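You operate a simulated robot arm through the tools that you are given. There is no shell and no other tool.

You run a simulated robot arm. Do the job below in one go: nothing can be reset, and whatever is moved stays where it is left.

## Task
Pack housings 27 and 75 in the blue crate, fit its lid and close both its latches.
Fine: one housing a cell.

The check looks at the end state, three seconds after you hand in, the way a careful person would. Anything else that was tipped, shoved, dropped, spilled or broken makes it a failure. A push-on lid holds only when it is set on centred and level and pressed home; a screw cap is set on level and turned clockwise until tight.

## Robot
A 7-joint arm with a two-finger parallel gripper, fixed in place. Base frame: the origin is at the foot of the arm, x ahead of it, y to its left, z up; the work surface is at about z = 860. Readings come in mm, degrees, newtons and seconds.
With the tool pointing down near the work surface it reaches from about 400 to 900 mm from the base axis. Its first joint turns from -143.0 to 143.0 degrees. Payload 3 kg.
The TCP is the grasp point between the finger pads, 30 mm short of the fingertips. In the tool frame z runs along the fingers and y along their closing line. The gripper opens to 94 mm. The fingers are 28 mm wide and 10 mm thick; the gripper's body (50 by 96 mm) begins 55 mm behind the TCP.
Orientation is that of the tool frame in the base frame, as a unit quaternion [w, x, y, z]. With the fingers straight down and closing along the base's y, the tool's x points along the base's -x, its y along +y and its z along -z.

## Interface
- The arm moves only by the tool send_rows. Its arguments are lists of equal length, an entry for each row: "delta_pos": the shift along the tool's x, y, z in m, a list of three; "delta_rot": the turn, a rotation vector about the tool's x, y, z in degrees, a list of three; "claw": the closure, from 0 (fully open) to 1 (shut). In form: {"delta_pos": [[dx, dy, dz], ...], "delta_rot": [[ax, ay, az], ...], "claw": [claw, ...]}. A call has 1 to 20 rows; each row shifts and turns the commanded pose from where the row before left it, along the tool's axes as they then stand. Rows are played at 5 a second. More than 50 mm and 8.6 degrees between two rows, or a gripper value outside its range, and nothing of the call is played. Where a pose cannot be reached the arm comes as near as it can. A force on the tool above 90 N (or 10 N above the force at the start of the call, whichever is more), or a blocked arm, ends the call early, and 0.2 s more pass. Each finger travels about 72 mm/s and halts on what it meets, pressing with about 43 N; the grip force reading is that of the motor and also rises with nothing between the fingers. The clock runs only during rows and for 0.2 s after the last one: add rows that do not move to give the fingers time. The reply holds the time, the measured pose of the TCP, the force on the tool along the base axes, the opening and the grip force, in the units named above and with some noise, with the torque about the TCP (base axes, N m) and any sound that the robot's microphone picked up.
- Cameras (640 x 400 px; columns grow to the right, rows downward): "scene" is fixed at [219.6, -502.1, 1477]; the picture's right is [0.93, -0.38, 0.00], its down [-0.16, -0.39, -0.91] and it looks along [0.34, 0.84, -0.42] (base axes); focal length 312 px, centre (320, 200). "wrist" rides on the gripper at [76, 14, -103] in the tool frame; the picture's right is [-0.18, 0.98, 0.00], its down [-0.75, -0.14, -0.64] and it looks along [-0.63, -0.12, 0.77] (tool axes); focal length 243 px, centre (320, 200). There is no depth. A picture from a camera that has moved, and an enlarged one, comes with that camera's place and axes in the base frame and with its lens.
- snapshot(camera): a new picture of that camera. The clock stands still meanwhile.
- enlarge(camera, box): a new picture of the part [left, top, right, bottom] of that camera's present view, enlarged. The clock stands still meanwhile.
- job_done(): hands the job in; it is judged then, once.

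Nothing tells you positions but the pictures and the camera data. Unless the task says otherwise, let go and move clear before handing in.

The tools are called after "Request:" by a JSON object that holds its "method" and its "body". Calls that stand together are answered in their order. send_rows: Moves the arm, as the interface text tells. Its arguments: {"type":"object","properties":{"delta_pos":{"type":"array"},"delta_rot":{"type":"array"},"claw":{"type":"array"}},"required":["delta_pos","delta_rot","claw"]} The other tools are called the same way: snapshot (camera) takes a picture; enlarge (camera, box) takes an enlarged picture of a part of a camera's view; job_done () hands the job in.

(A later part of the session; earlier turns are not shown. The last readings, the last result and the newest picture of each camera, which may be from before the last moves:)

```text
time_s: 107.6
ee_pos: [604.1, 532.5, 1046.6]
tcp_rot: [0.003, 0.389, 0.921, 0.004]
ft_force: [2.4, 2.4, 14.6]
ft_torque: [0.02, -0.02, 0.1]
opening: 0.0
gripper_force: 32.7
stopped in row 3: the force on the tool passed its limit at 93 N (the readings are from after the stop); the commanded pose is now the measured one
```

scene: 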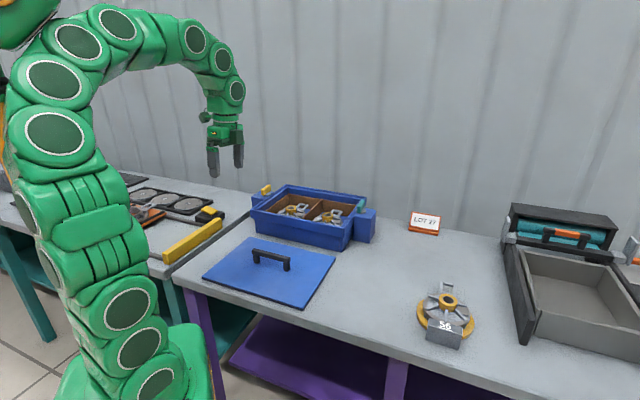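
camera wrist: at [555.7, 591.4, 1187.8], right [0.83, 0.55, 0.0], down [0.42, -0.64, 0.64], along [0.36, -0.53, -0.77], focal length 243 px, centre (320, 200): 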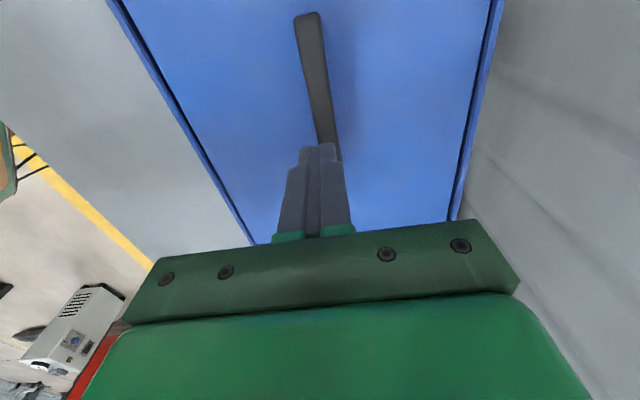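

The lid took a 93 N press without moving any further, so it is fully home. I'll rise, re-level, and turn the tool 90° so the fingers can straddle a latch bar.

Request:
{"method": "send_rows", "body": {"delta_pos": [[0, 0, -0.02], [0, 0, -0.025], [0, 0, 0], [0, 0, 0], [0, 0, 0], [0, 0, 0], [0, 0, 0], [0, 0, 0], [0, 0, 0], [0, 0, 0], [0, 0, 0], [0, 0, 0], [0, 0, 0], [0, 0, 0], [0, 0, 0], [0, 0, 0]], "delta_rot": [[0, 0, 0], [0, 0, 0], [0.56, 0.14, 0], [0, 0, -8.2], [0, 0, -8.2], [0, 0, -8.2], [0, 0, -8.2], [0, 0, -8.2], [0, 0, -8.2], [0, 0, -8.2], [0, 0, -8.2], [0, 0, -8.2], [0, 0, -8.2], [0, 0, -8.2], [0, 0, 0], [0, 0, 0]], "claw": [1.0, 1.0, 1.0, 0.6, 0.6, 0.6, 0.6, 0.6, 0.6, 0.6, 0.6, 0.6, 0.6, 0.6, 0.6, 0.6]}}

Request:
{"method": "snapshot", "body": {"camera": "wrist"}}

Request:
{"method": "enlarge", "body": {"camera": "scene", "box": [240, 170, 390, 255]}}

```text
time_s: 111.0
ee_pos: [603.9, 529.5, 1091.5]
tcp_rot: [-0.002, -0.377, 0.926, 0.0]
ft_force: [1.0, 0.7, -0.2]
ft_torque: [0.0, 0.0, 0.0]
opening: 37.3
gripper_force: 0.1
```

```text
taken
camera wrist: at [539.8, 487.6, 1194.0], right [-0.56, 0.83, 0.0], down [0.64, 0.43, 0.64], along [0.53, 0.36, -0.77], focal length 243 px, centre (320, 200)
```

wrist: 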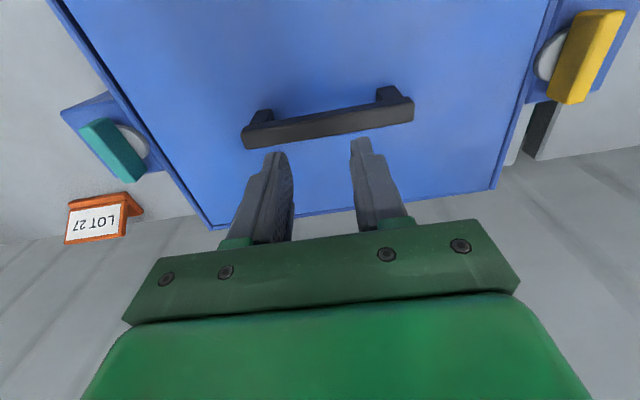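

```text
4.27 times, centred on (315, 212) of scene
camera zoom: at [219.6, -502.1, 1477.0], right [0.93, -0.38, 0.0], down [-0.16, -0.39, -0.91], along [0.34, 0.84, -0.42], focal length 1333 px, centre (341, 147)
```

zoom: 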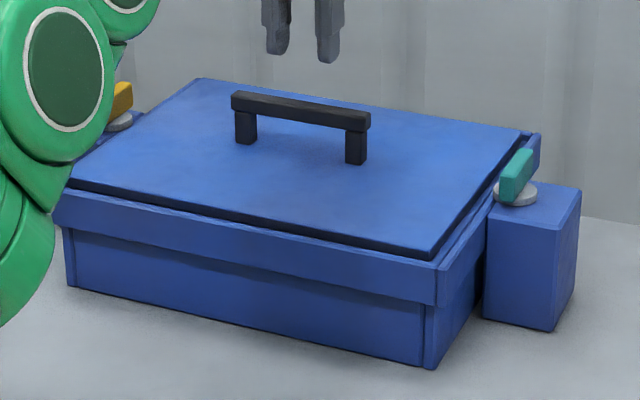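

The lid looks properly seated, with both latch bars standing parallel to the crate's ends. I'm moving toward the teal latch.

Request:
{"method": "send_rows", "body": {"delta_pos": [[-0.0004, -0.04, 0], [-0.0004, -0.04, 0], [-0.0004, -0.04, 0], [-0.0004, -0.04, 0], [0, 0, 0.025], [-0.0003, -0.0388, 0.01], [0, 0, 0], [0, 0, 0]], "delta_rot": [[0, 0, 0], [0, 0, 0], [0, 0, 0], [0, 0, 0], [0, 0, 0], [0, 0, 0], [0, 0, 0], [0, 0, 0]], "claw": [0.6, 0.6, 0.6, 0.6, 0.6, 0.6, 0.6, 0.6]}}

Request:
{"method": "snapshot", "body": {"camera": "wrist"}}

Request:
{"method": "enlarge", "body": {"camera": "wrist", "box": [220, 60, 420, 240]}}

Request:
{"method": "enlarge", "body": {"camera": "scene", "box": [330, 160, 400, 240]}}

```text
time_s: 112.8
ee_pos: [746.0, 392.5, 1056.6]
tcp_rot: [-0.001, -0.377, 0.926, 0.0]
ft_force: [0.3, 0.5, 0.4]
ft_torque: [0.0, 0.0, -0.01]
opening: 37.7
gripper_force: 0.0
```

```text
taken
camera wrist: at [681.4, 348.1, 1159.6], right [-0.56, 0.83, 0.0], down [0.64, 0.43, 0.64], along [0.53, 0.36, -0.77], focal length 243 px, centre (320, 200)
```

wrist: 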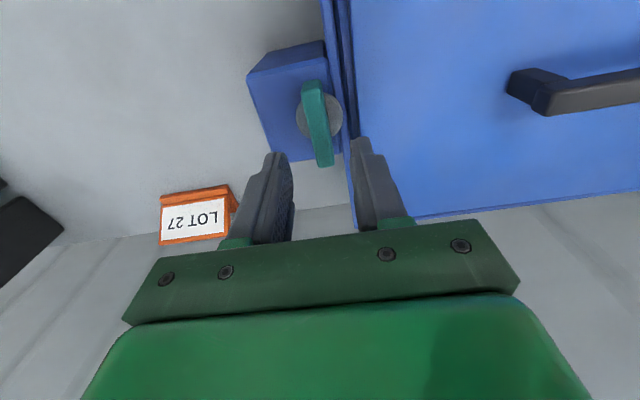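

```text
2.22 times, centred on (320, 150) of wrist
camera zoom: at [681.4, 348.1, 1159.6], right [-0.56, 0.83, 0.0], down [0.64, 0.43, 0.64], along [0.53, 0.36, -0.77], focal length 539 px, centre (320, 311)
```

zoom: 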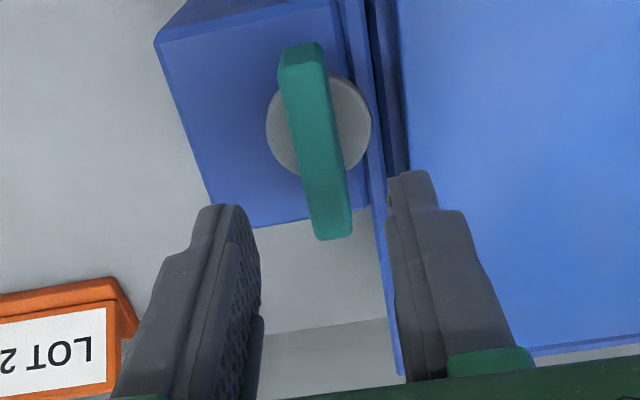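

```text
5.00 times, centred on (365, 200) of scene
camera zoom: at [219.6, -502.1, 1477.0], right [0.93, -0.38, 0.0], down [-0.16, -0.39, -0.91], along [0.34, 0.84, -0.42], focal length 1562 px, centre (95, 200)
```

zoom: 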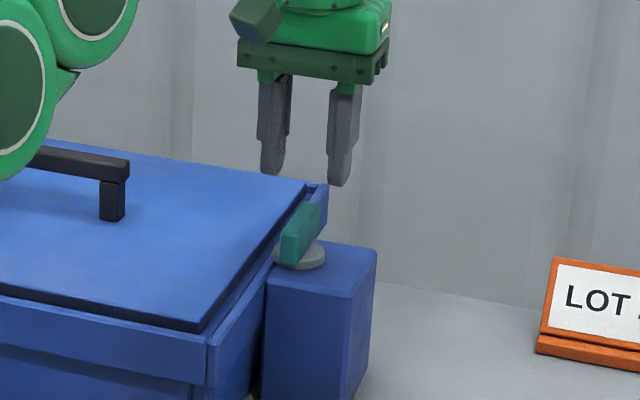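

The bar sits exactly between the fingers and parallel to them. I'll nudge 2.5 mm and descend around it, keeping the fingertips above the disc.

Request:
{"method": "send_rows", "body": {"delta_pos": [[0.0025, 0, 0], [0, 0, 0.015], [0, 0, 0.015], [0, 0, 0.01], [0, 0, 0.005], [0, 0, 0], [0, 0, 0]], "delta_rot": [[0, 0, 0], [0, 0, 0], [0, 0, 0], [0, 0, 0], [0, 0, 0], [0, 0, 0], [0, 0, 0]], "claw": [0.6, 0.6, 0.6, 0.6, 0.6, 0.6, 0.6]}}

Request:
{"method": "enlarge", "body": {"camera": "wrist", "box": [220, 100, 420, 240]}}

Request:
{"method": "enlarge", "body": {"camera": "scene", "box": [340, 180, 390, 230]}}

```text
time_s: 114.4
ee_pos: [742.0, 387.8, 1010.6]
tcp_rot: [-0.002, -0.378, 0.926, 0.0]
ft_force: [-0.6, 0.5, 0.4]
ft_torque: [0.0, -0.05, -0.03]
opening: 37.9
gripper_force: 0.1
```

```text
2.86 times, centred on (320, 170) of wrist
camera zoom: at [678.6, 345.1, 1113.8], right [-0.56, 0.83, 0.0], down [0.64, 0.43, 0.64], along [0.53, 0.36, -0.77], focal length 693 px, centre (320, 286)
```

zoom: 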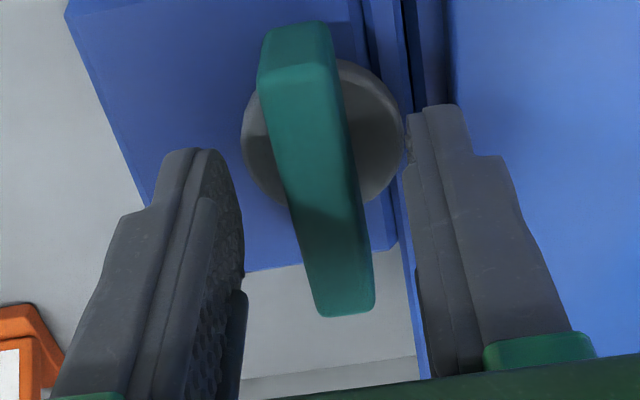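

```text
8.00 times, centred on (365, 205) of scene
camera zoom: at [219.6, -502.1, 1477.0], right [0.93, -0.38, 0.0], down [-0.16, -0.39, -0.91], along [0.34, 0.84, -0.42], focal length 2499 px, centre (-40, 160)
```

zoom: 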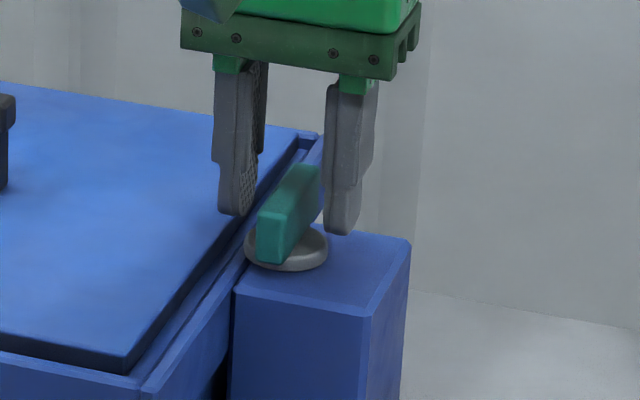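

The fingers straddle the bar well, clear of the disc and lid. Closing on it.

Request:
{"method": "send_rows", "body": {"delta_pos": [[0, 0, 0], [0, 0, 0], [0, 0, 0], [0, 0, 0]], "delta_rot": [[0, 0, 0], [0, 0, 0], [0, 0, 0], [0, 0, 0]], "claw": [0.75, 0.9, 0.95, 0.95]}}

Request:
{"method": "enlarge", "body": {"camera": "wrist", "box": [220, 100, 420, 240]}}

Request:
{"method": "enlarge", "body": {"camera": "scene", "box": [340, 180, 390, 230]}}

```text
time_s: 115.4
ee_pos: [741.0, 388.2, 1010.4]
tcp_rot: [-0.003, -0.378, 0.926, 0.0]
ft_force: [-5.3, 1.6, 1.1]
ft_torque: [-0.55, 0.01, 0.94]
opening: 13.8
gripper_force: 45.3
```

```text
2.86 times, centred on (320, 170) of wrist
camera zoom: at [678.4, 345.3, 1113.8], right [-0.56, 0.83, 0.0], down [0.64, 0.43, 0.64], along [0.53, 0.36, -0.77], focal length 693 px, centre (320, 286)
```

zoom: 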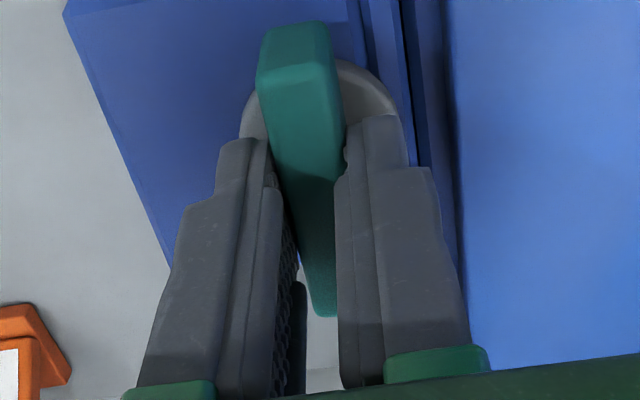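

```text
8.00 times, centred on (365, 205) of scene
camera zoom: at [219.6, -502.1, 1477.0], right [0.93, -0.38, 0.0], down [-0.16, -0.39, -0.91], along [0.34, 0.84, -0.42], focal length 2499 px, centre (-40, 160)
```

zoom: 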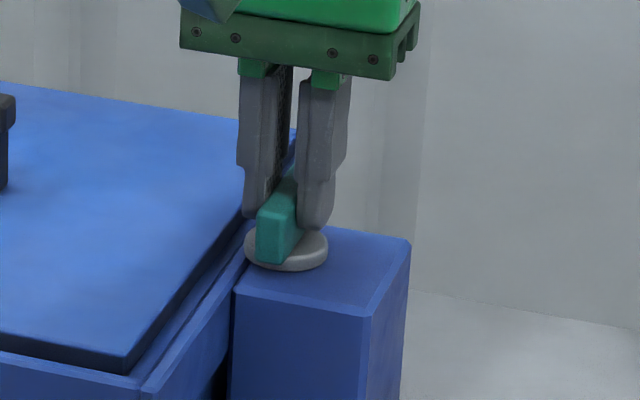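

The bar is held (13.8 mm wide). I'll test the turning direction with a small clockwise turn first and watch the torque.

Request:
{"method": "send_rows", "body": {"delta_pos": [[0, 0, 0], [0, 0, 0], [0, 0, 0], [0, 0, 0]], "delta_rot": [[0, 0, 3], [0, 0, 3], [0, 0, 2], [0, 0, 0]], "claw": [0.95, 0.95, 0.95, 0.95]}}

Request:
{"method": "enlarge", "body": {"camera": "scene", "box": [340, 180, 390, 230]}}

Request:
{"method": "enlarge", "body": {"camera": "wrist", "box": [220, 100, 420, 240]}}

```text
time_s: 116.4
ee_pos: [741.5, 387.7, 1010.4]
tcp_rot: [-0.002, -0.311, 0.95, 0.0]
ft_force: [1.0, 2.6, -7.9]
ft_torque: [0.1, -0.65, 1.51]
opening: 17.5
gripper_force: 45.1
```

```text
8.00 times, centred on (365, 205) of scene
camera zoom: at [219.6, -502.1, 1477.0], right [0.93, -0.38, 0.0], down [-0.16, -0.39, -0.91], along [0.34, 0.84, -0.42], focal length 2499 px, centre (-40, 160)
```

zoom: 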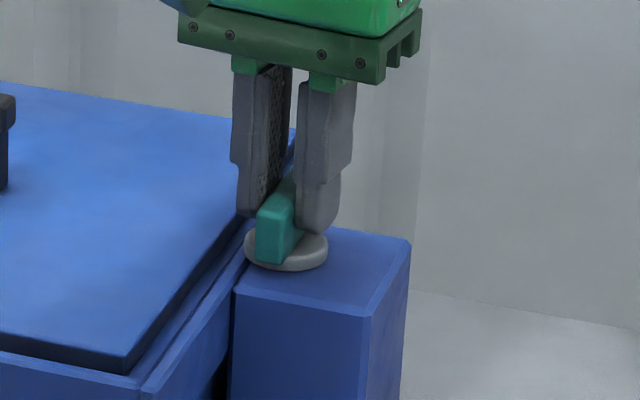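

```text
2.86 times, centred on (320, 170) of wrist
camera zoom: at [672.3, 354.2, 1113.9], right [-0.43, 0.9, 0.0], down [0.69, 0.33, 0.64], along [0.58, 0.28, -0.77], focal length 693 px, centre (320, 286)
```

zoom: 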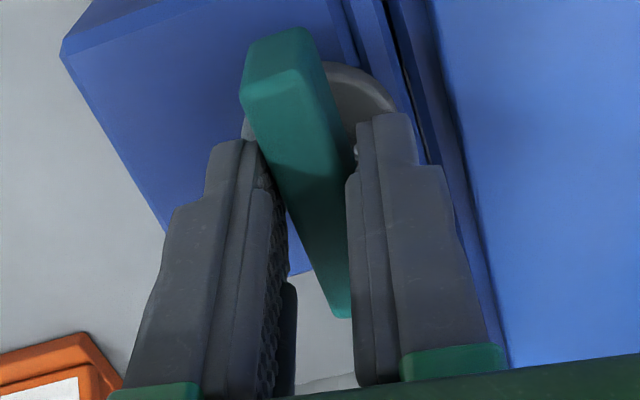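

Clockwise the bar doesn't follow: the fingers were just prised open and the torque rose to 1.5 N·m. I'll go back and try counter-clockwise.

Request:
{"method": "send_rows", "body": {"delta_pos": [[0, 0, 0], [0, 0, 0], [0, 0, 0], [0, 0, 0], [0, 0, 0], [0, 0, 0], [0, 0, 0]], "delta_rot": [[0, 0, -4], [0, 0, -4], [0, 0, 0], [0, 0, -4], [0, 0, -4], [0, 0, -2], [0, 0, 0]], "claw": [0.95, 0.95, 0.95, 0.95, 0.95, 0.95, 0.95]}}

Request:
{"method": "enlarge", "body": {"camera": "scene", "box": [340, 180, 390, 230]}}

Request:
{"method": "enlarge", "body": {"camera": "wrist", "box": [220, 100, 420, 240]}}

```text
time_s: 118.0
ee_pos: [742.8, 388.6, 1010.6]
tcp_rot: [-0.001, -0.456, 0.89, 0.0]
ft_force: [-3.6, -15.5, -7.5]
ft_torque: [-0.6, 0.12, -0.03]
opening: 14.0
gripper_force: 44.5
```

```text
8.00 times, centred on (365, 205) of scene
camera zoom: at [219.6, -502.1, 1477.0], right [0.93, -0.38, 0.0], down [-0.16, -0.39, -0.91], along [0.34, 0.84, -0.42], focal length 2499 px, centre (-40, 160)
```

zoom: 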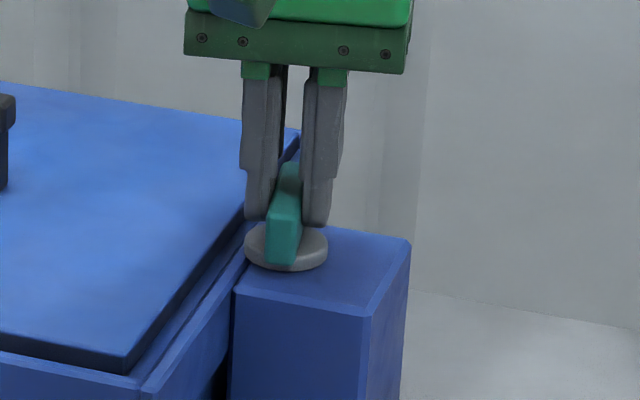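

```text
2.86 times, centred on (320, 170) of wrist
camera zoom: at [686.3, 334.4, 1114.4], right [-0.69, 0.72, 0.0], down [0.56, 0.53, 0.64], along [0.46, 0.44, -0.77], focal length 693 px, centre (320, 286)
```

zoom: 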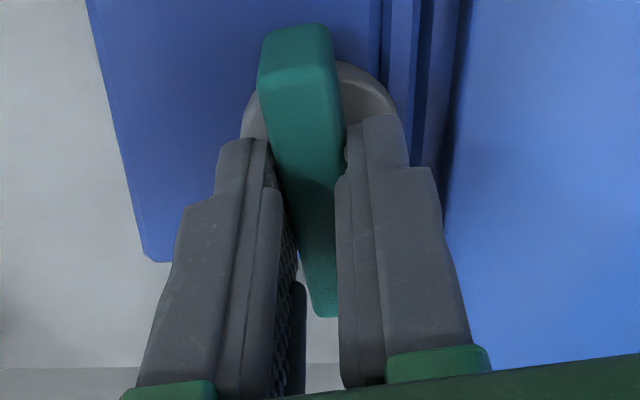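

Counter-clockwise works: the bar turned about 10° with the fingers at almost no torque. I'll shift 1 mm to follow the pivot and keep turning.

Request:
{"method": "send_rows", "body": {"delta_pos": [[0.001, 0, 0], [0, 0, 0], [0, 0, 0], [0, 0, 0], [0, 0, 0], [0, 0, 0]], "delta_rot": [[0, 0, 0], [0, 0, -5], [0, 0, -5], [0, 0, -5], [0, 0, -5], [0, 0, 0]], "claw": [0.95, 0.95, 0.95, 0.95, 0.95, 0.95]}}

Request:
{"method": "enlarge", "body": {"camera": "scene", "box": [340, 180, 390, 230]}}

```text
time_s: 119.4
ee_pos: [741.3, 388.2, 1011.5]
tcp_rot: [0.001, -0.604, 0.797, 0.0]
ft_force: [44.6, 2.5, 17.7]
ft_torque: [0.56, -1.12, -0.06]
opening: 14.0
gripper_force: 45.4
```

```text
8.00 times, centred on (365, 205) of scene
camera zoom: at [219.6, -502.1, 1477.0], right [0.93, -0.38, 0.0], down [-0.16, -0.39, -0.91], along [0.34, 0.84, -0.42], focal length 2499 px, centre (-40, 160)
```

zoom: 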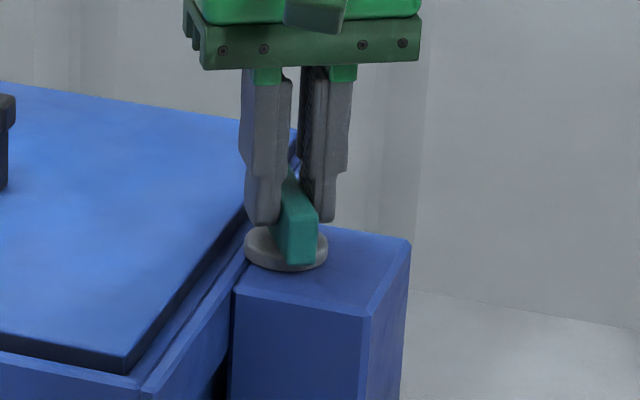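

The bar is turning fine, but side force built up to 45 N because my axis is slightly off the pivot. I'll relieve that with a 1.6 mm shift and continue in smaller batches.

Request:
{"method": "send_rows", "body": {"delta_pos": [[-0.0004, -0.0016, -0.0005], [0, 0, 0], [0, 0, 0], [0, 0, 0], [0, 0, 0]], "delta_rot": [[0, 0, 0], [0, 0, -4], [0, 0, -4], [0, 0, -4], [0, 0, 0]], "claw": [0.95, 0.95, 0.95, 0.95, 0.95]}}

```text
time_s: 120.6
ee_pos: [742.6, 387.7, 1010.9]
tcp_rot: [0.0, -0.685, 0.728, 0.001]
ft_force: [18.8, -1.4, 17.3]
ft_torque: [-0.82, -0.71, 0.01]
opening: 14.1
gripper_force: 44.8
```

Turned about 42° so far with lower side force. Continuing.

Request:
{"method": "send_rows", "body": {"delta_pos": [[0, -0.0007, -0.0004], [0, 0, 0], [0, 0, 0], [0, 0, 0], [0, 0, 0]], "delta_rot": [[0, 0, -4], [0, 0, -4], [0, 0, -4], [0, 0, -4], [0, 0, 0]], "claw": [0.95, 0.95, 0.95, 0.95, 0.95]}}

Request:
{"method": "enlarge", "body": {"camera": "scene", "box": [340, 180, 390, 230]}}

Request:
{"method": "snapshot", "body": {"camera": "wrist"}}

```text
time_s: 121.8
ee_pos: [743.3, 388.0, 1010.9]
tcp_rot: [0.002, 0.779, -0.627, -0.001]
ft_force: [21.6, 7.5, -26.9]
ft_torque: [-0.45, -0.97, -0.03]
opening: 13.7
gripper_force: 45.1
```

```text
8.00 times, centred on (365, 205) of scene
camera zoom: at [219.6, -502.1, 1477.0], right [0.93, -0.38, 0.0], down [-0.16, -0.39, -0.91], along [0.34, 0.84, -0.42], focal length 2499 px, centre (-40, 160)
```

zoom: 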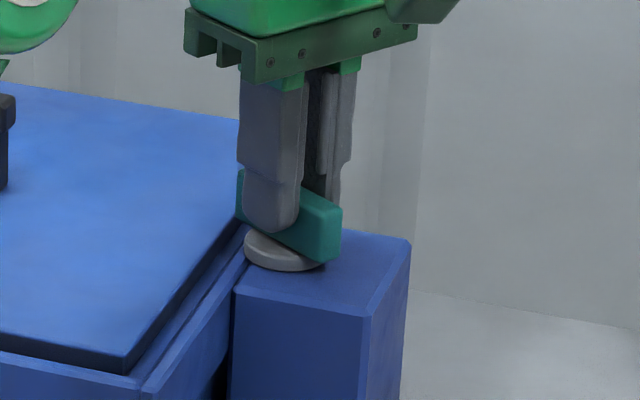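

```text
taken
camera wrist: at [746.0, 310.1, 1114.1], right [-1.0, -0.03, 0.0], down [-0.02, 0.77, 0.64], along [-0.02, 0.64, -0.77], focal length 243 px, centre (320, 200)
```

wrist: 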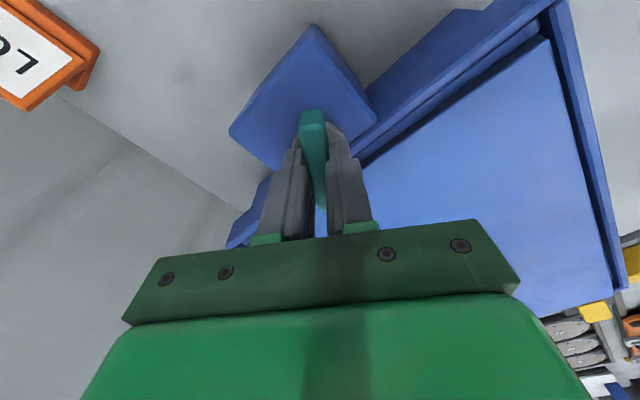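

About 58° turned; the bar is clearly swinging toward the lid. Correcting slightly and continuing.

Request:
{"method": "send_rows", "body": {"delta_pos": [[0, -0.0008, 0.0007], [0, 0, 0], [0, 0, 0], [0, 0, 0], [0, 0, 0]], "delta_rot": [[0, 0, -4], [0, 0, -4], [0, 0, -4], [0, 0, -4], [0, 0, 0]], "claw": [0.95, 0.95, 0.95, 0.95, 0.95]}}

Request:
{"method": "enlarge", "body": {"camera": "scene", "box": [340, 180, 390, 230]}}

```text
time_s: 123.0
ee_pos: [743.9, 388.6, 1010.6]
tcp_rot: [0.002, 0.859, -0.512, -0.002]
ft_force: [-26.6, -11.0, 3.3]
ft_torque: [-0.92, -0.14, 0.05]
opening: 13.8
gripper_force: 44.8
```

```text
8.00 times, centred on (365, 205) of scene
camera zoom: at [219.6, -502.1, 1477.0], right [0.93, -0.38, 0.0], down [-0.16, -0.39, -0.91], along [0.34, 0.84, -0.42], focal length 2499 px, centre (-40, 160)
```

zoom: 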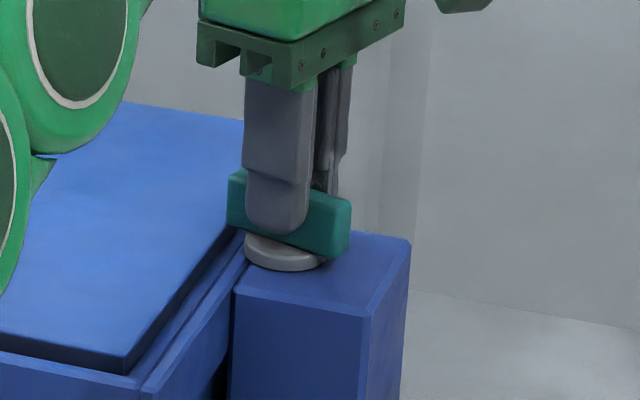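

74° turned. I'll relieve the side force and finish the last 16°.

Request:
{"method": "send_rows", "body": {"delta_pos": [[0, 0.0008, 0], [0, 0, 0], [0, 0, 0], [0, 0, 0], [0, 0, 0]], "delta_rot": [[0, 0, -4], [0, 0, -4], [0, 0, -4], [0, 0, -2], [0, 0, 0]], "claw": [0.95, 0.95, 0.95, 0.95, 0.95]}}

Request:
{"method": "enlarge", "body": {"camera": "scene", "box": [340, 180, 390, 230]}}

Request:
{"method": "snapshot", "body": {"camera": "wrist"}}

```text
time_s: 124.2
ee_pos: [744.2, 388.6, 1010.8]
tcp_rot: [0.0, 0.915, -0.404, 0.0]
ft_force: [21.6, 23.3, -2.8]
ft_torque: [0.05, -1.11, -0.01]
opening: 13.8
gripper_force: 44.9
```

```text
8.00 times, centred on (365, 205) of scene
camera zoom: at [219.6, -502.1, 1477.0], right [0.93, -0.38, 0.0], down [-0.16, -0.39, -0.91], along [0.34, 0.84, -0.42], focal length 2499 px, centre (-40, 160)
```

zoom: 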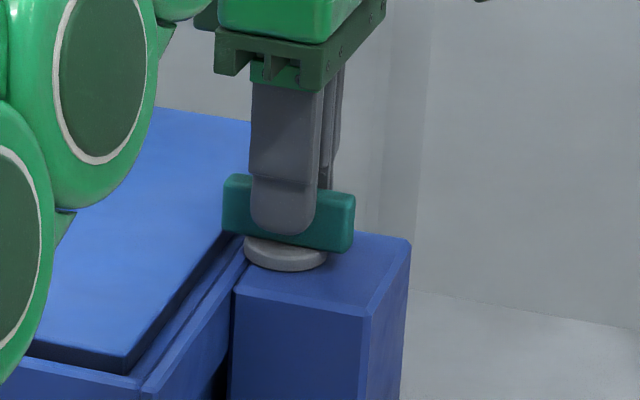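

```text
taken
camera wrist: at [784.6, 321.8, 1114.0], right [-0.85, -0.53, 0.0], down [-0.4, 0.65, 0.64], along [-0.34, 0.55, -0.77], focal length 243 px, centre (320, 200)
```

wrist: 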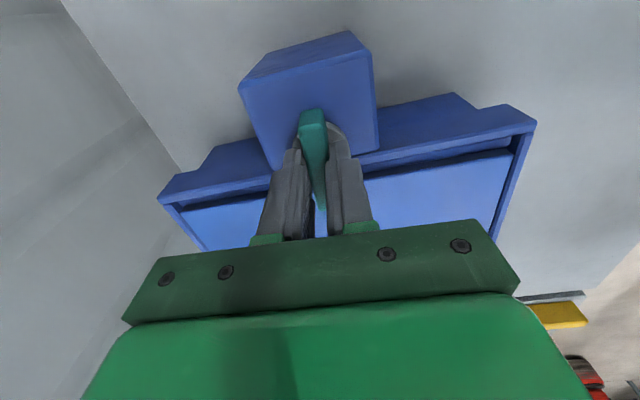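

88° turned and the torque is still about zero. I'll turn a few more degrees until it reaches its stop.

Request:
{"method": "send_rows", "body": {"delta_pos": [[0, -0.0008, 0], [0, 0, 0], [0, 0, 0], [0, 0, 0]], "delta_rot": [[0, 0, 0], [0, 0, -2], [0, 0, -2], [0, 0, 0]], "claw": [0.95, 0.95, 0.95, 0.95]}}

Request:
{"method": "send_rows", "body": {"delta_pos": [[0, 0, 0], [0, 0, 0]], "delta_rot": [[0, 0, -2], [0, 0, 0]], "claw": [0.95, 0.95]}}

Request:
{"method": "enlarge", "body": {"camera": "scene", "box": [340, 180, 390, 230]}}

```text
time_s: 125.2
ee_pos: [743.5, 388.2, 1011.4]
tcp_rot: [0.001, 0.929, -0.371, -0.001]
ft_force: [4.5, 19.4, 14.4]
ft_torque: [0.6, -0.39, -1.32]
opening: 14.2
gripper_force: 45.3
```

```text
time_s: 125.8
ee_pos: [742.9, 387.1, 1012.0]
tcp_rot: [0.0, 0.934, -0.356, -0.002]
ft_force: [2.7, 11.6, 25.0]
ft_torque: [0.79, -0.12, -1.32]
opening: 15.1
gripper_force: 45.1
```

```text
8.00 times, centred on (365, 205) of scene
camera zoom: at [219.6, -502.1, 1477.0], right [0.93, -0.38, 0.0], down [-0.16, -0.39, -0.91], along [0.34, 0.84, -0.42], focal length 2499 px, centre (-40, 160)
```

zoom: 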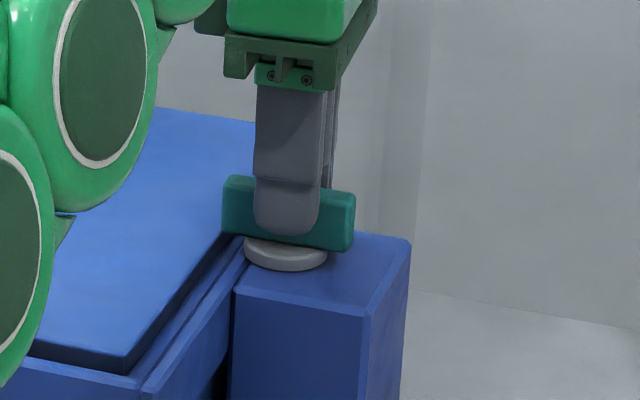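

The torque jumped to −1.3 N·m and the fingers began to spread, so the teal latch is at its closed stop. I'll back off 3° and release.

Request:
{"method": "send_rows", "body": {"delta_pos": [[0, 0, 0], [0, 0, 0], [0, 0, 0], [0, 0, 0], [0, 0, 0], [0, 0, -0.01], [0, 0, -0.03], [0, 0, -0.03], [0, 0, 0]], "delta_rot": [[0, 0, 3], [0, 0, 0], [0, 0, 0], [0, 0, 0], [0, 0, 0], [0, 0, 0], [0, 0, 0], [0, 0, 0], [0, 0, 0]], "claw": [0.95, 0.8, 0.65, 0.6, 0.6, 0.6, 0.6, 0.6, 0.6]}}

Request:
{"method": "snapshot", "body": {"camera": "wrist"}}

Request:
{"method": "enlarge", "body": {"camera": "scene", "box": [320, 170, 400, 240]}}

```text
time_s: 127.8
ee_pos: [743.4, 388.5, 1083.0]
tcp_rot: [0.001, 0.925, -0.38, -0.002]
ft_force: [-0.7, 0.4, -0.1]
ft_torque: [0.01, 0.02, -0.04]
opening: 37.3
gripper_force: 0.0
```

```text
taken
camera wrist: at [788.6, 324.5, 1185.2], right [-0.82, -0.57, 0.0], down [-0.44, 0.63, 0.64], along [-0.37, 0.53, -0.77], focal length 243 px, centre (320, 200)
```

wrist: 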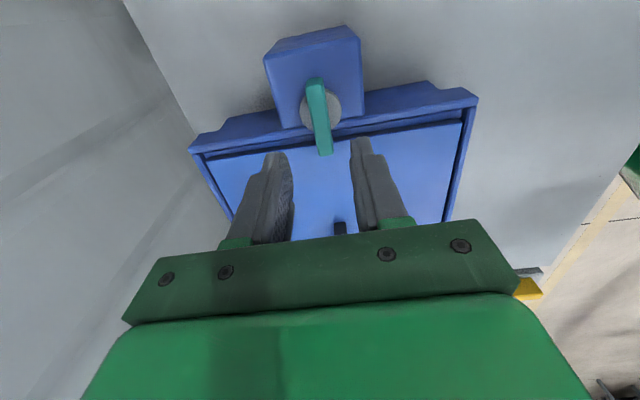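

```text
5.71 times, centred on (360, 205) of scene
camera zoom: at [219.6, -502.1, 1477.0], right [0.93, -0.38, 0.0], down [-0.16, -0.39, -0.91], along [0.34, 0.84, -0.42], focal length 1785 px, centre (91, 171)
```

zoom: 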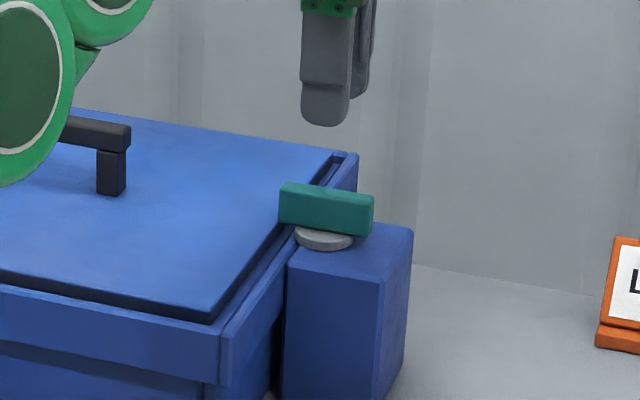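

The teal latch is closed, its bar now lying across the rim and lid edge. I'll move back over the crate and turn the tool for the yellow latch.

Request:
{"method": "send_rows", "body": {"delta_pos": [[-0.0403, 0, -0.002], [-0.0403, 0, -0.002], [-0.0403, 0, -0.002], [-0.0403, 0, 0], [-0.0403, 0, 0], [0, 0, 0], [0, 0, 0], [0, 0, 0], [0, 0, 0], [0, 0, 0], [0, 0, 0], [0, 0, 0], [0, 0, 0], [0, 0, 0], [0, 0, 0], [0, 0, 0], [0, 0, 0], [0, 0, 0]], "delta_rot": [[0, 0, 0], [0, 0, 0], [0, 0, 0], [0, 0, 0], [0, 0, 0], [0, 0, 8.2], [0, 0, 8.2], [0, 0, 8.2], [0, 0, 8.2], [0, 0, 8.2], [0, 0, 8.2], [0, 0, 8.2], [0, 0, 8.2], [0, 0, 8.2], [0, 0, 8.2], [0, 0, 8.2], [0, 0, 0], [0, 0, 0]], "claw": [0.6, 0.6, 0.6, 0.6, 0.6, 0.6, 0.6, 0.6, 0.6, 0.6, 0.6, 0.6, 0.6, 0.6, 0.6, 0.6, 0.6, 0.6]}}

Request:
{"method": "snapshot", "body": {"camera": "wrist"}}

Request:
{"method": "enlarge", "body": {"camera": "scene", "box": [240, 160, 390, 255]}}

```text
time_s: 131.6
ee_pos: [600.4, 531.2, 1087.1]
tcp_rot: [-0.002, -0.383, 0.924, 0.0]
ft_force: [0.1, 0.5, -0.2]
ft_torque: [-0.01, -0.02, -0.01]
opening: 37.4
gripper_force: 0.0
```

```text
taken
camera wrist: at [537.7, 486.6, 1190.1], right [-0.57, 0.82, 0.0], down [0.63, 0.43, 0.64], along [0.53, 0.36, -0.77], focal length 243 px, centre (320, 200)
```

wrist: 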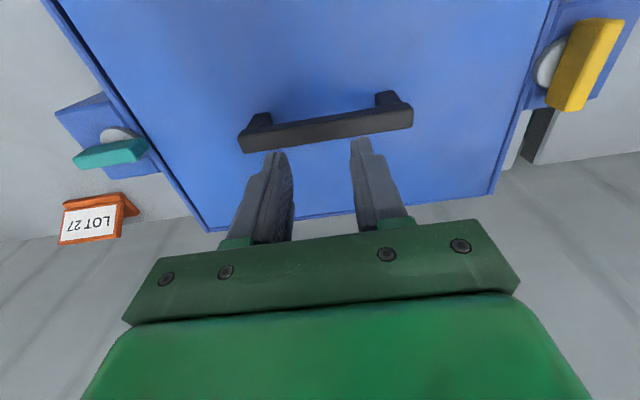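

```text
4.21 times, centred on (315, 208) of scene
camera zoom: at [219.6, -502.1, 1477.0], right [0.93, -0.38, 0.0], down [-0.16, -0.39, -0.91], along [0.34, 0.84, -0.42], focal length 1315 px, centre (341, 168)
```

zoom: 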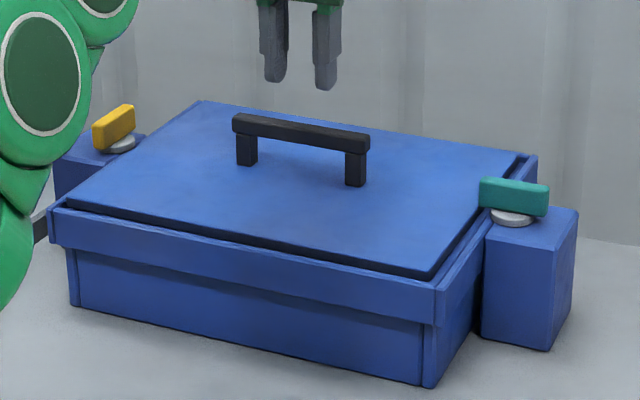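

Both views show the teal latch across the lid. Moving to the yellow latch near (459, 673).

Request:
{"method": "send_rows", "body": {"delta_pos": [[0, 0.0402, 0], [0, 0.0402, 0], [0, 0.0402, 0], [0, 0.0402, 0], [0, 0.0402, 0], [0, 0, 0.03], [0, 0, 0], [0, 0, 0]], "delta_rot": [[0, 0, 0], [0, 0, 0], [0, 0, 0], [0, 0, 0], [0, 0, 0], [0, 0, 0], [0, 0, 0], [0, 0, 0]], "claw": [0.6, 0.6, 0.6, 0.6, 0.6, 0.6, 0.6, 0.6]}}

Request:
{"method": "snapshot", "body": {"camera": "wrist"}}

Request:
{"method": "enlarge", "body": {"camera": "wrist", "box": [220, 60, 420, 240]}}

Request:
{"method": "enlarge", "body": {"camera": "scene", "box": [230, 150, 310, 220]}}

```text
time_s: 133.4
ee_pos: [459.4, 671.8, 1057.4]
tcp_rot: [-0.002, -0.385, 0.923, 0.0]
ft_force: [-0.4, -0.2, 0.3]
ft_torque: [-0.03, -0.01, -0.04]
opening: 37.8
gripper_force: 0.1
```

```text
taken
camera wrist: at [395.9, 628.1, 1160.6], right [-0.57, 0.82, 0.0], down [0.63, 0.44, 0.64], along [0.53, 0.36, -0.77], focal length 243 px, centre (320, 200)
```

wrist: 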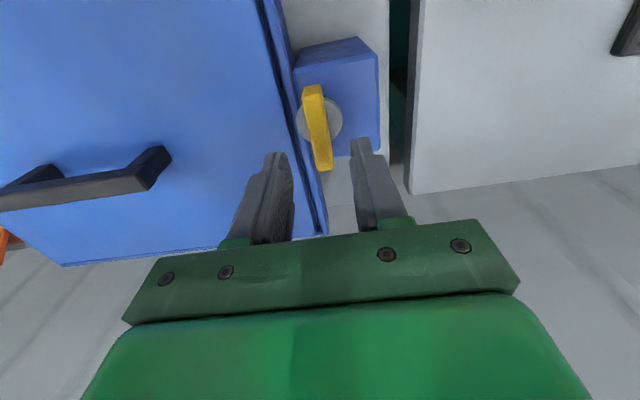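

```text
2.22 times, centred on (320, 150) of wrist
camera zoom: at [395.9, 628.1, 1160.6], right [-0.57, 0.82, 0.0], down [0.63, 0.44, 0.64], along [0.53, 0.36, -0.77], focal length 539 px, centre (320, 311)
```

zoom: 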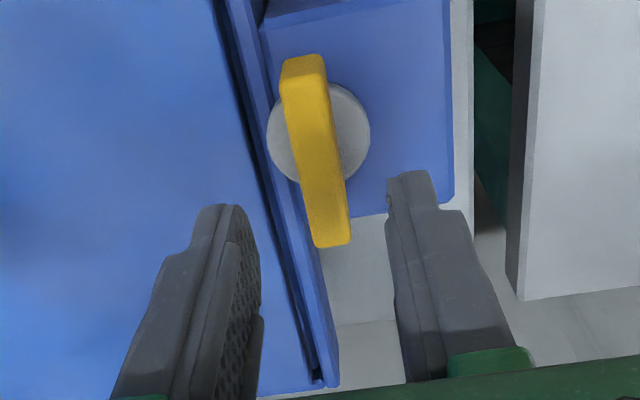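

```text
5.71 times, centred on (270, 185) of scene
camera zoom: at [219.6, -502.1, 1477.0], right [0.93, -0.38, 0.0], down [-0.16, -0.39, -0.91], along [0.34, 0.84, -0.42], focal length 1785 px, centre (606, 286)
```

zoom: 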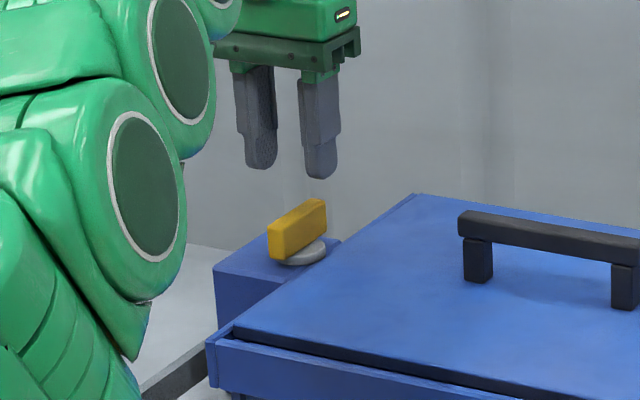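

The yellow bar is centred between the fingers. I'll align about 1° and descend to grip it as I did the teal one.

Request:
{"method": "send_rows", "body": {"delta_pos": [[0, 0, 0], [0, 0, 0.015], [0, 0, 0.015], [0, 0, 0.01], [0, 0, 0.006], [0, 0, 0], [0, 0, 0]], "delta_rot": [[0, 0, 1.2], [0, 0, 0], [0, 0, 0], [0, 0, 0], [0, 0, 0], [0, 0, 0], [0, 0, 0]], "claw": [0.6, 0.6, 0.6, 0.6, 0.6, 0.6, 0.6]}}

Request:
{"method": "enlarge", "body": {"camera": "wrist", "box": [220, 100, 420, 240]}}

Request:
{"method": "enlarge", "body": {"camera": "scene", "box": [240, 160, 300, 210]}}

```text
time_s: 135.0
ee_pos: [459.7, 671.6, 1011.4]
tcp_rot: [-0.001, -0.374, 0.927, 0.0]
ft_force: [0.2, 0.6, -0.2]
ft_torque: [-0.01, 0.02, 0.01]
opening: 37.6
gripper_force: 0.0
```

```text
2.86 times, centred on (320, 170) of wrist
camera zoom: at [395.1, 629.1, 1114.8], right [-0.55, 0.84, 0.0], down [0.64, 0.42, 0.64], along [0.53, 0.35, -0.77], focal length 693 px, centre (320, 286)
```

zoom: 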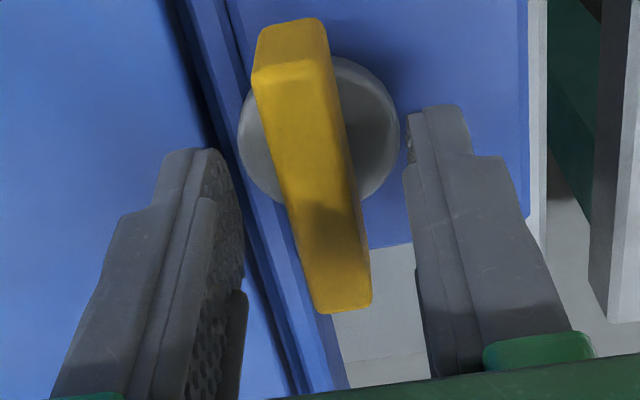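

```text
8.00 times, centred on (270, 185) of scene
camera zoom: at [219.6, -502.1, 1477.0], right [0.93, -0.38, 0.0], down [-0.16, -0.39, -0.91], along [0.34, 0.84, -0.42], focal length 2499 px, centre (720, 320)
```

zoom: 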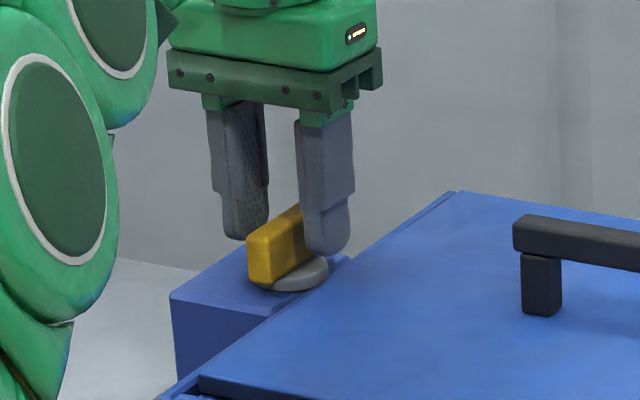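

Good alignment again. I'll close on the yellow bar and test counter-clockwise first.

Request:
{"method": "send_rows", "body": {"delta_pos": [[0, 0, 0], [0, 0, 0], [0, 0, 0], [0, 0, 0]], "delta_rot": [[0, 0, 0], [0, 0, 0], [0, 0, 0], [0, 0, 0]], "claw": [0.75, 0.9, 0.95, 0.95]}}

Request:
{"method": "send_rows", "body": {"delta_pos": [[0, 0, 0], [0, 0, 0], [0, 0, 0]], "delta_rot": [[0, 0, -3], [0, 0, -3], [0, 0, 0]], "claw": [0.95, 0.95, 0.95]}}

Request:
{"method": "enlarge", "body": {"camera": "scene", "box": [240, 160, 300, 210]}}

Request:
{"method": "enlarge", "body": {"camera": "wrist", "box": [220, 100, 420, 240]}}

```text
time_s: 136.0
ee_pos: [459.3, 670.8, 1011.6]
tcp_rot: [-0.003, -0.375, 0.927, 0.0]
ft_force: [1.5, -5.8, 1.3]
ft_torque: [-0.42, -0.29, 1.22]
opening: 13.9
gripper_force: 44.9
```

```text
time_s: 136.8
ee_pos: [459.8, 671.1, 1011.5]
tcp_rot: [-0.002, -0.422, 0.906, 0.0]
ft_force: [-7.5, -20.4, 7.5]
ft_torque: [-0.15, -0.27, -0.04]
opening: 13.7
gripper_force: 45.4
```

```text
8.00 times, centred on (270, 185) of scene
camera zoom: at [219.6, -502.1, 1477.0], right [0.93, -0.38, 0.0], down [-0.16, -0.39, -0.91], along [0.34, 0.84, -0.42], focal length 2499 px, centre (720, 320)
```

zoom: 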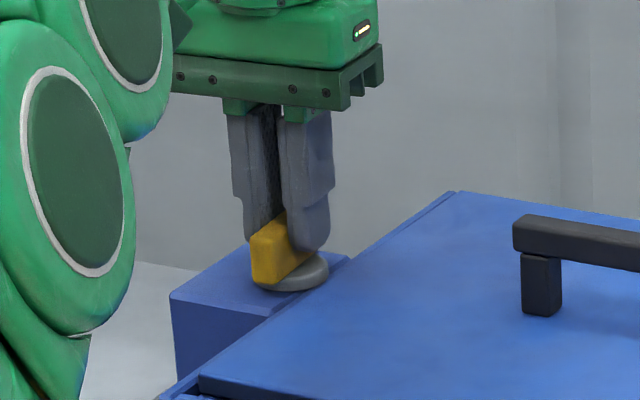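

```text
2.86 times, centred on (320, 170) of wrist
camera zoom: at [400.2, 622.5, 1114.8], right [-0.63, 0.77, 0.0], down [0.6, 0.49, 0.64], along [0.49, 0.41, -0.77], focal length 693 px, centre (320, 286)
```

zoom: 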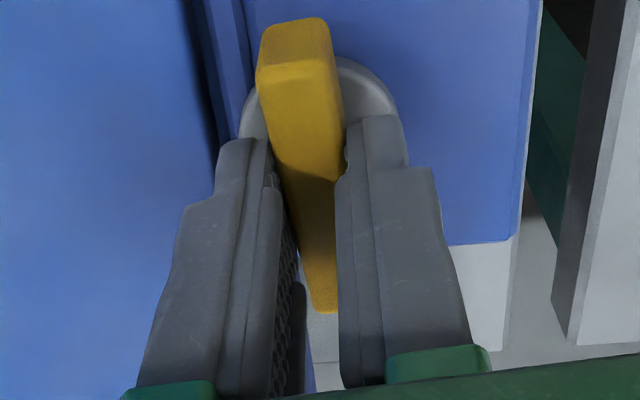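

It turns freely counter-clockwise. Continuing in small batches with corrections for side force.

Request:
{"method": "send_rows", "body": {"delta_pos": [[0.0008, -0.0003, 0], [0, 0, 0], [0, 0, 0], [0, 0, 0], [0, 0, 0]], "delta_rot": [[0, 0, -4], [0, 0, -4], [0, 0, -4], [0, 0, -3], [0, 0, 0]], "claw": [0.95, 0.95, 0.95, 0.95, 0.95]}}

```text
time_s: 138.0
ee_pos: [460.7, 671.8, 1011.6]
tcp_rot: [0.0, -0.536, 0.844, 0.001]
ft_force: [27.8, 22.7, 2.3]
ft_torque: [0.65, -0.88, -0.01]
opening: 14.1
gripper_force: 44.9
```

Request:
{"method": "send_rows", "body": {"delta_pos": [[-0.001, -0.0006, 0], [0, 0, 0], [0, 0, 0], [0, 0, 0], [0, 0, 0]], "delta_rot": [[0, 0, -4], [0, 0, -4], [0, 0, -4], [0, 0, -4], [0, 0, 0]], "claw": [0.95, 0.95, 0.95, 0.95, 0.95]}}

Request:
{"method": "enlarge", "body": {"camera": "scene", "box": [240, 160, 300, 210]}}

```text
time_s: 139.2
ee_pos: [460.0, 670.4, 1011.7]
tcp_rot: [-0.002, -0.649, 0.761, 0.001]
ft_force: [30.8, 12.0, -13.4]
ft_torque: [0.56, -1.05, -0.04]
opening: 13.9
gripper_force: 44.5
```

```text
8.00 times, centred on (270, 185) of scene
camera zoom: at [219.6, -502.1, 1477.0], right [0.93, -0.38, 0.0], down [-0.16, -0.39, -0.91], along [0.34, 0.84, -0.42], focal length 2499 px, centre (720, 320)
```

zoom: 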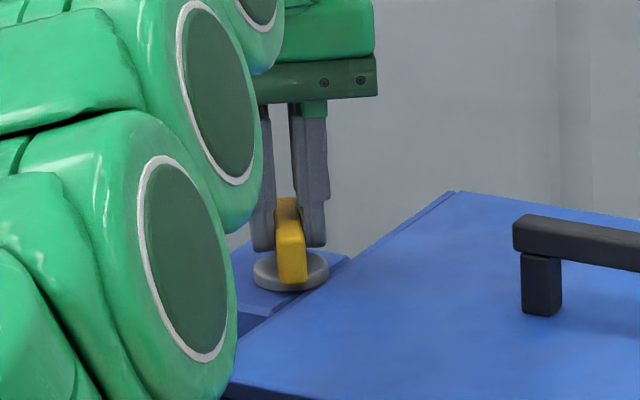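

The bar is about 37° round. The arm's elbow is swinging too, so I'll check the full scene before continuing.

Request:
{"method": "snapshot", "body": {"camera": "scene"}}

Request:
{"method": "snapshot", "body": {"camera": "wrist"}}

```text
taken
```

scene: 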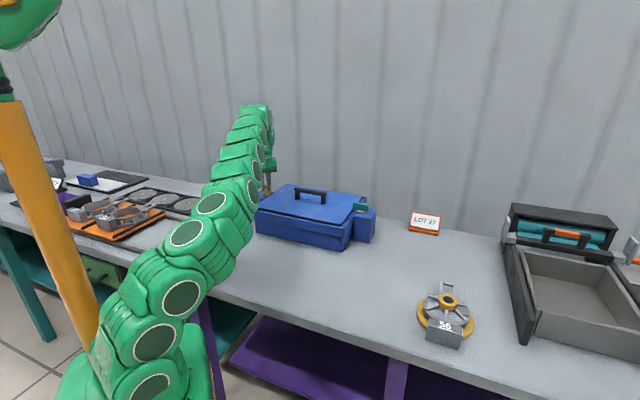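

```text
taken
camera wrist: at [434.0, 597.8, 1114.5], right [-0.94, 0.34, 0.0], down [0.26, 0.72, 0.64], along [0.21, 0.6, -0.77], focal length 243 px, centre (320, 200)
```

wrist: 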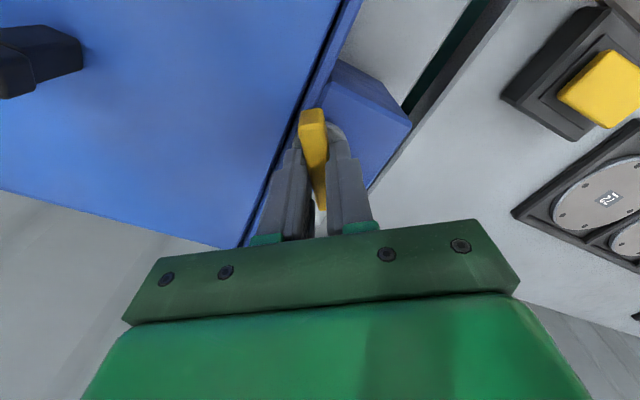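

The arm is clear of everything. Continuing the yellow latch.

Request:
{"method": "send_rows", "body": {"delta_pos": [[-0.0005, -0.001, 0.0003], [0, 0, 0], [0, 0, 0], [0, 0, 0], [0, 0, 0]], "delta_rot": [[0, 0, -4], [0, 0, -4], [0, 0, -4], [0, 0, -4], [0, 0, 0]], "claw": [0.95, 0.95, 0.95, 0.95, 0.95]}}

```text
time_s: 140.4
ee_pos: [460.0, 670.3, 1011.1]
tcp_rot: [0.002, 0.75, -0.662, 0.0]
ft_force: [-7.6, -19.9, 6.2]
ft_torque: [-0.25, -0.04, 0.01]
opening: 13.7
gripper_force: 45.4
```

Request:
{"method": "send_rows", "body": {"delta_pos": [[0.0006, 0.0003, 0], [0, 0, 0], [0, 0, 0], [0, 0, 0], [0, 0, 0]], "delta_rot": [[0, 0, -4], [0, 0, -4], [0, 0, -4], [0, 0, -4], [0, 0, 0]], "claw": [0.95, 0.95, 0.95, 0.95, 0.95]}}

```text
time_s: 141.6
ee_pos: [459.7, 671.4, 1012.3]
tcp_rot: [0.0, 0.834, -0.552, -0.002]
ft_force: [10.7, 5.0, 2.7]
ft_torque: [0.9, -0.23, -0.02]
opening: 13.9
gripper_force: 44.8
```

About 69° turned with low side force. Continuing toward the stop.

Request:
{"method": "send_rows", "body": {"delta_pos": [[0, -0.0003, 0], [0, 0, 0], [0, 0, 0], [0, 0, 0], [0, 0, 0]], "delta_rot": [[0, 0, -4], [0, 0, -4], [0, 0, -4], [0, 0, -4], [0, 0, 0]], "claw": [0.95, 0.95, 0.95, 0.95, 0.95]}}

Request:
{"method": "send_rows", "body": {"delta_pos": [[0, 0, 0], [0, 0, 0], [0, 0, 0]], "delta_rot": [[0, 0, -3], [0, 0, -3], [0, 0, 0]], "claw": [0.95, 0.95, 0.95]}}

Request:
{"method": "snapshot", "body": {"camera": "wrist"}}

```text
time_s: 142.8
ee_pos: [459.4, 670.6, 1010.1]
tcp_rot: [0.001, 0.902, -0.431, -0.001]
ft_force: [-2.2, -6.2, 7.3]
ft_torque: [-0.9, -0.87, 0.05]
opening: 13.7
gripper_force: 45.1
```

```text
time_s: 143.6
ee_pos: [459.7, 672.0, 1010.5]
tcp_rot: [0.001, 0.924, -0.383, -0.001]
ft_force: [-0.9, 2.2, 16.7]
ft_torque: [-0.62, -0.81, 0.02]
opening: 13.7
gripper_force: 45.1
```

```text
taken
camera wrist: at [504.7, 606.8, 1114.0], right [-0.83, -0.56, 0.0], down [-0.43, 0.63, 0.64], along [-0.36, 0.53, -0.77], focal length 243 px, centre (320, 200)
```

wrist: 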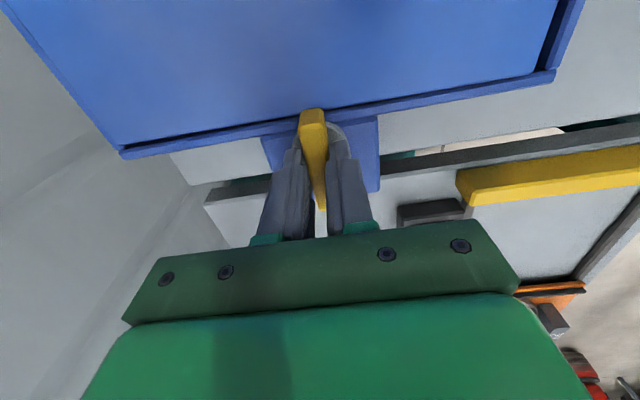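

About 90° turned; I'll go a few degrees more to confirm the stop.

Request:
{"method": "send_rows", "body": {"delta_pos": [[0, 0, 0], [0, 0, 0], [0, 0, 0]], "delta_rot": [[0, 0, -2], [0, 0, -2], [0, 0, 0]], "claw": [0.95, 0.95, 0.95]}}

Request:
{"method": "send_rows", "body": {"delta_pos": [[0, 0, 0], [0, 0, 0]], "delta_rot": [[0, 0, -2], [0, 0, 0]], "claw": [0.95, 0.95]}}

```text
time_s: 144.4
ee_pos: [459.7, 671.6, 1010.6]
tcp_rot: [0.001, 0.937, -0.35, -0.002]
ft_force: [-7.4, -2.4, 10.6]
ft_torque: [0.6, 0.15, -1.37]
opening: 14.9
gripper_force: 45.3
```

```text
time_s: 145.0
ee_pos: [461.3, 669.8, 1011.8]
tcp_rot: [0.0, 0.943, -0.334, -0.001]
ft_force: [2.5, 10.1, 9.4]
ft_torque: [0.02, -0.84, -1.43]
opening: 16.3
gripper_force: 45.2
```

The stop is reached (−1.4 N·m and the fingers spreading). Backing off 5°, releasing and lifting clear.

Request:
{"method": "send_rows", "body": {"delta_pos": [[0, 0, 0], [0, 0, 0], [0, 0, 0], [0, 0, 0], [0, 0, 0], [0, 0, -0.01], [0, 0, -0.03], [0, 0, -0.04], [0, 0, 0]], "delta_rot": [[0, 0, 5], [0, 0, 0], [0, 0, 0], [0, 0, 0], [0, 0, 0], [0, 0, 0], [0, 0, 0], [0, 0, 0], [0, 0, 0]], "claw": [0.95, 0.8, 0.65, 0.6, 0.6, 0.6, 0.6, 0.6, 0.6]}}

Request:
{"method": "snapshot", "body": {"camera": "wrist"}}

Request:
{"method": "enlarge", "body": {"camera": "scene", "box": [240, 160, 390, 255]}}

```text
time_s: 147.0
ee_pos: [458.2, 670.8, 1092.2]
tcp_rot: [0.001, 0.927, -0.374, -0.001]
ft_force: [0.1, 0.6, -0.2]
ft_torque: [0.02, -0.03, 0.02]
opening: 37.7
gripper_force: 0.0
```

```text
taken
camera wrist: at [504.6, 607.6, 1196.0], right [-0.82, -0.58, 0.0], down [-0.44, 0.63, 0.64], along [-0.37, 0.52, -0.77], focal length 243 px, centre (320, 200)
```

wrist: 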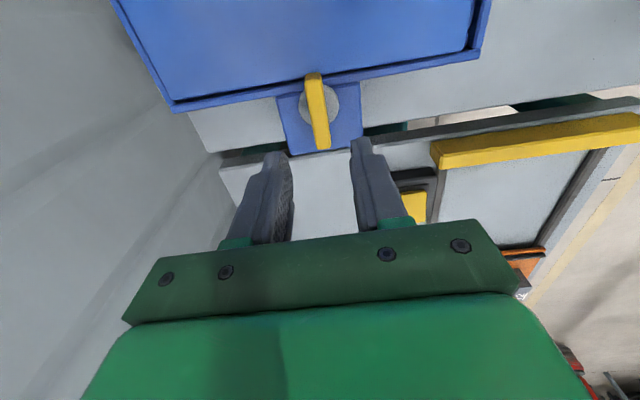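

```text
4.21 times, centred on (315, 208) of scene
camera zoom: at [219.6, -502.1, 1477.0], right [0.93, -0.38, 0.0], down [-0.16, -0.39, -0.91], along [0.34, 0.84, -0.42], focal length 1315 px, centre (341, 168)
```

zoom: 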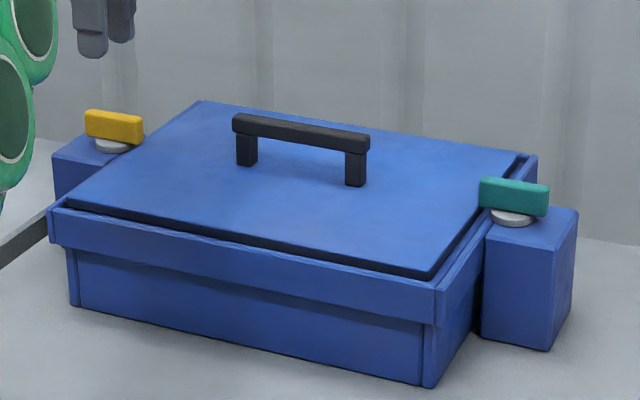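

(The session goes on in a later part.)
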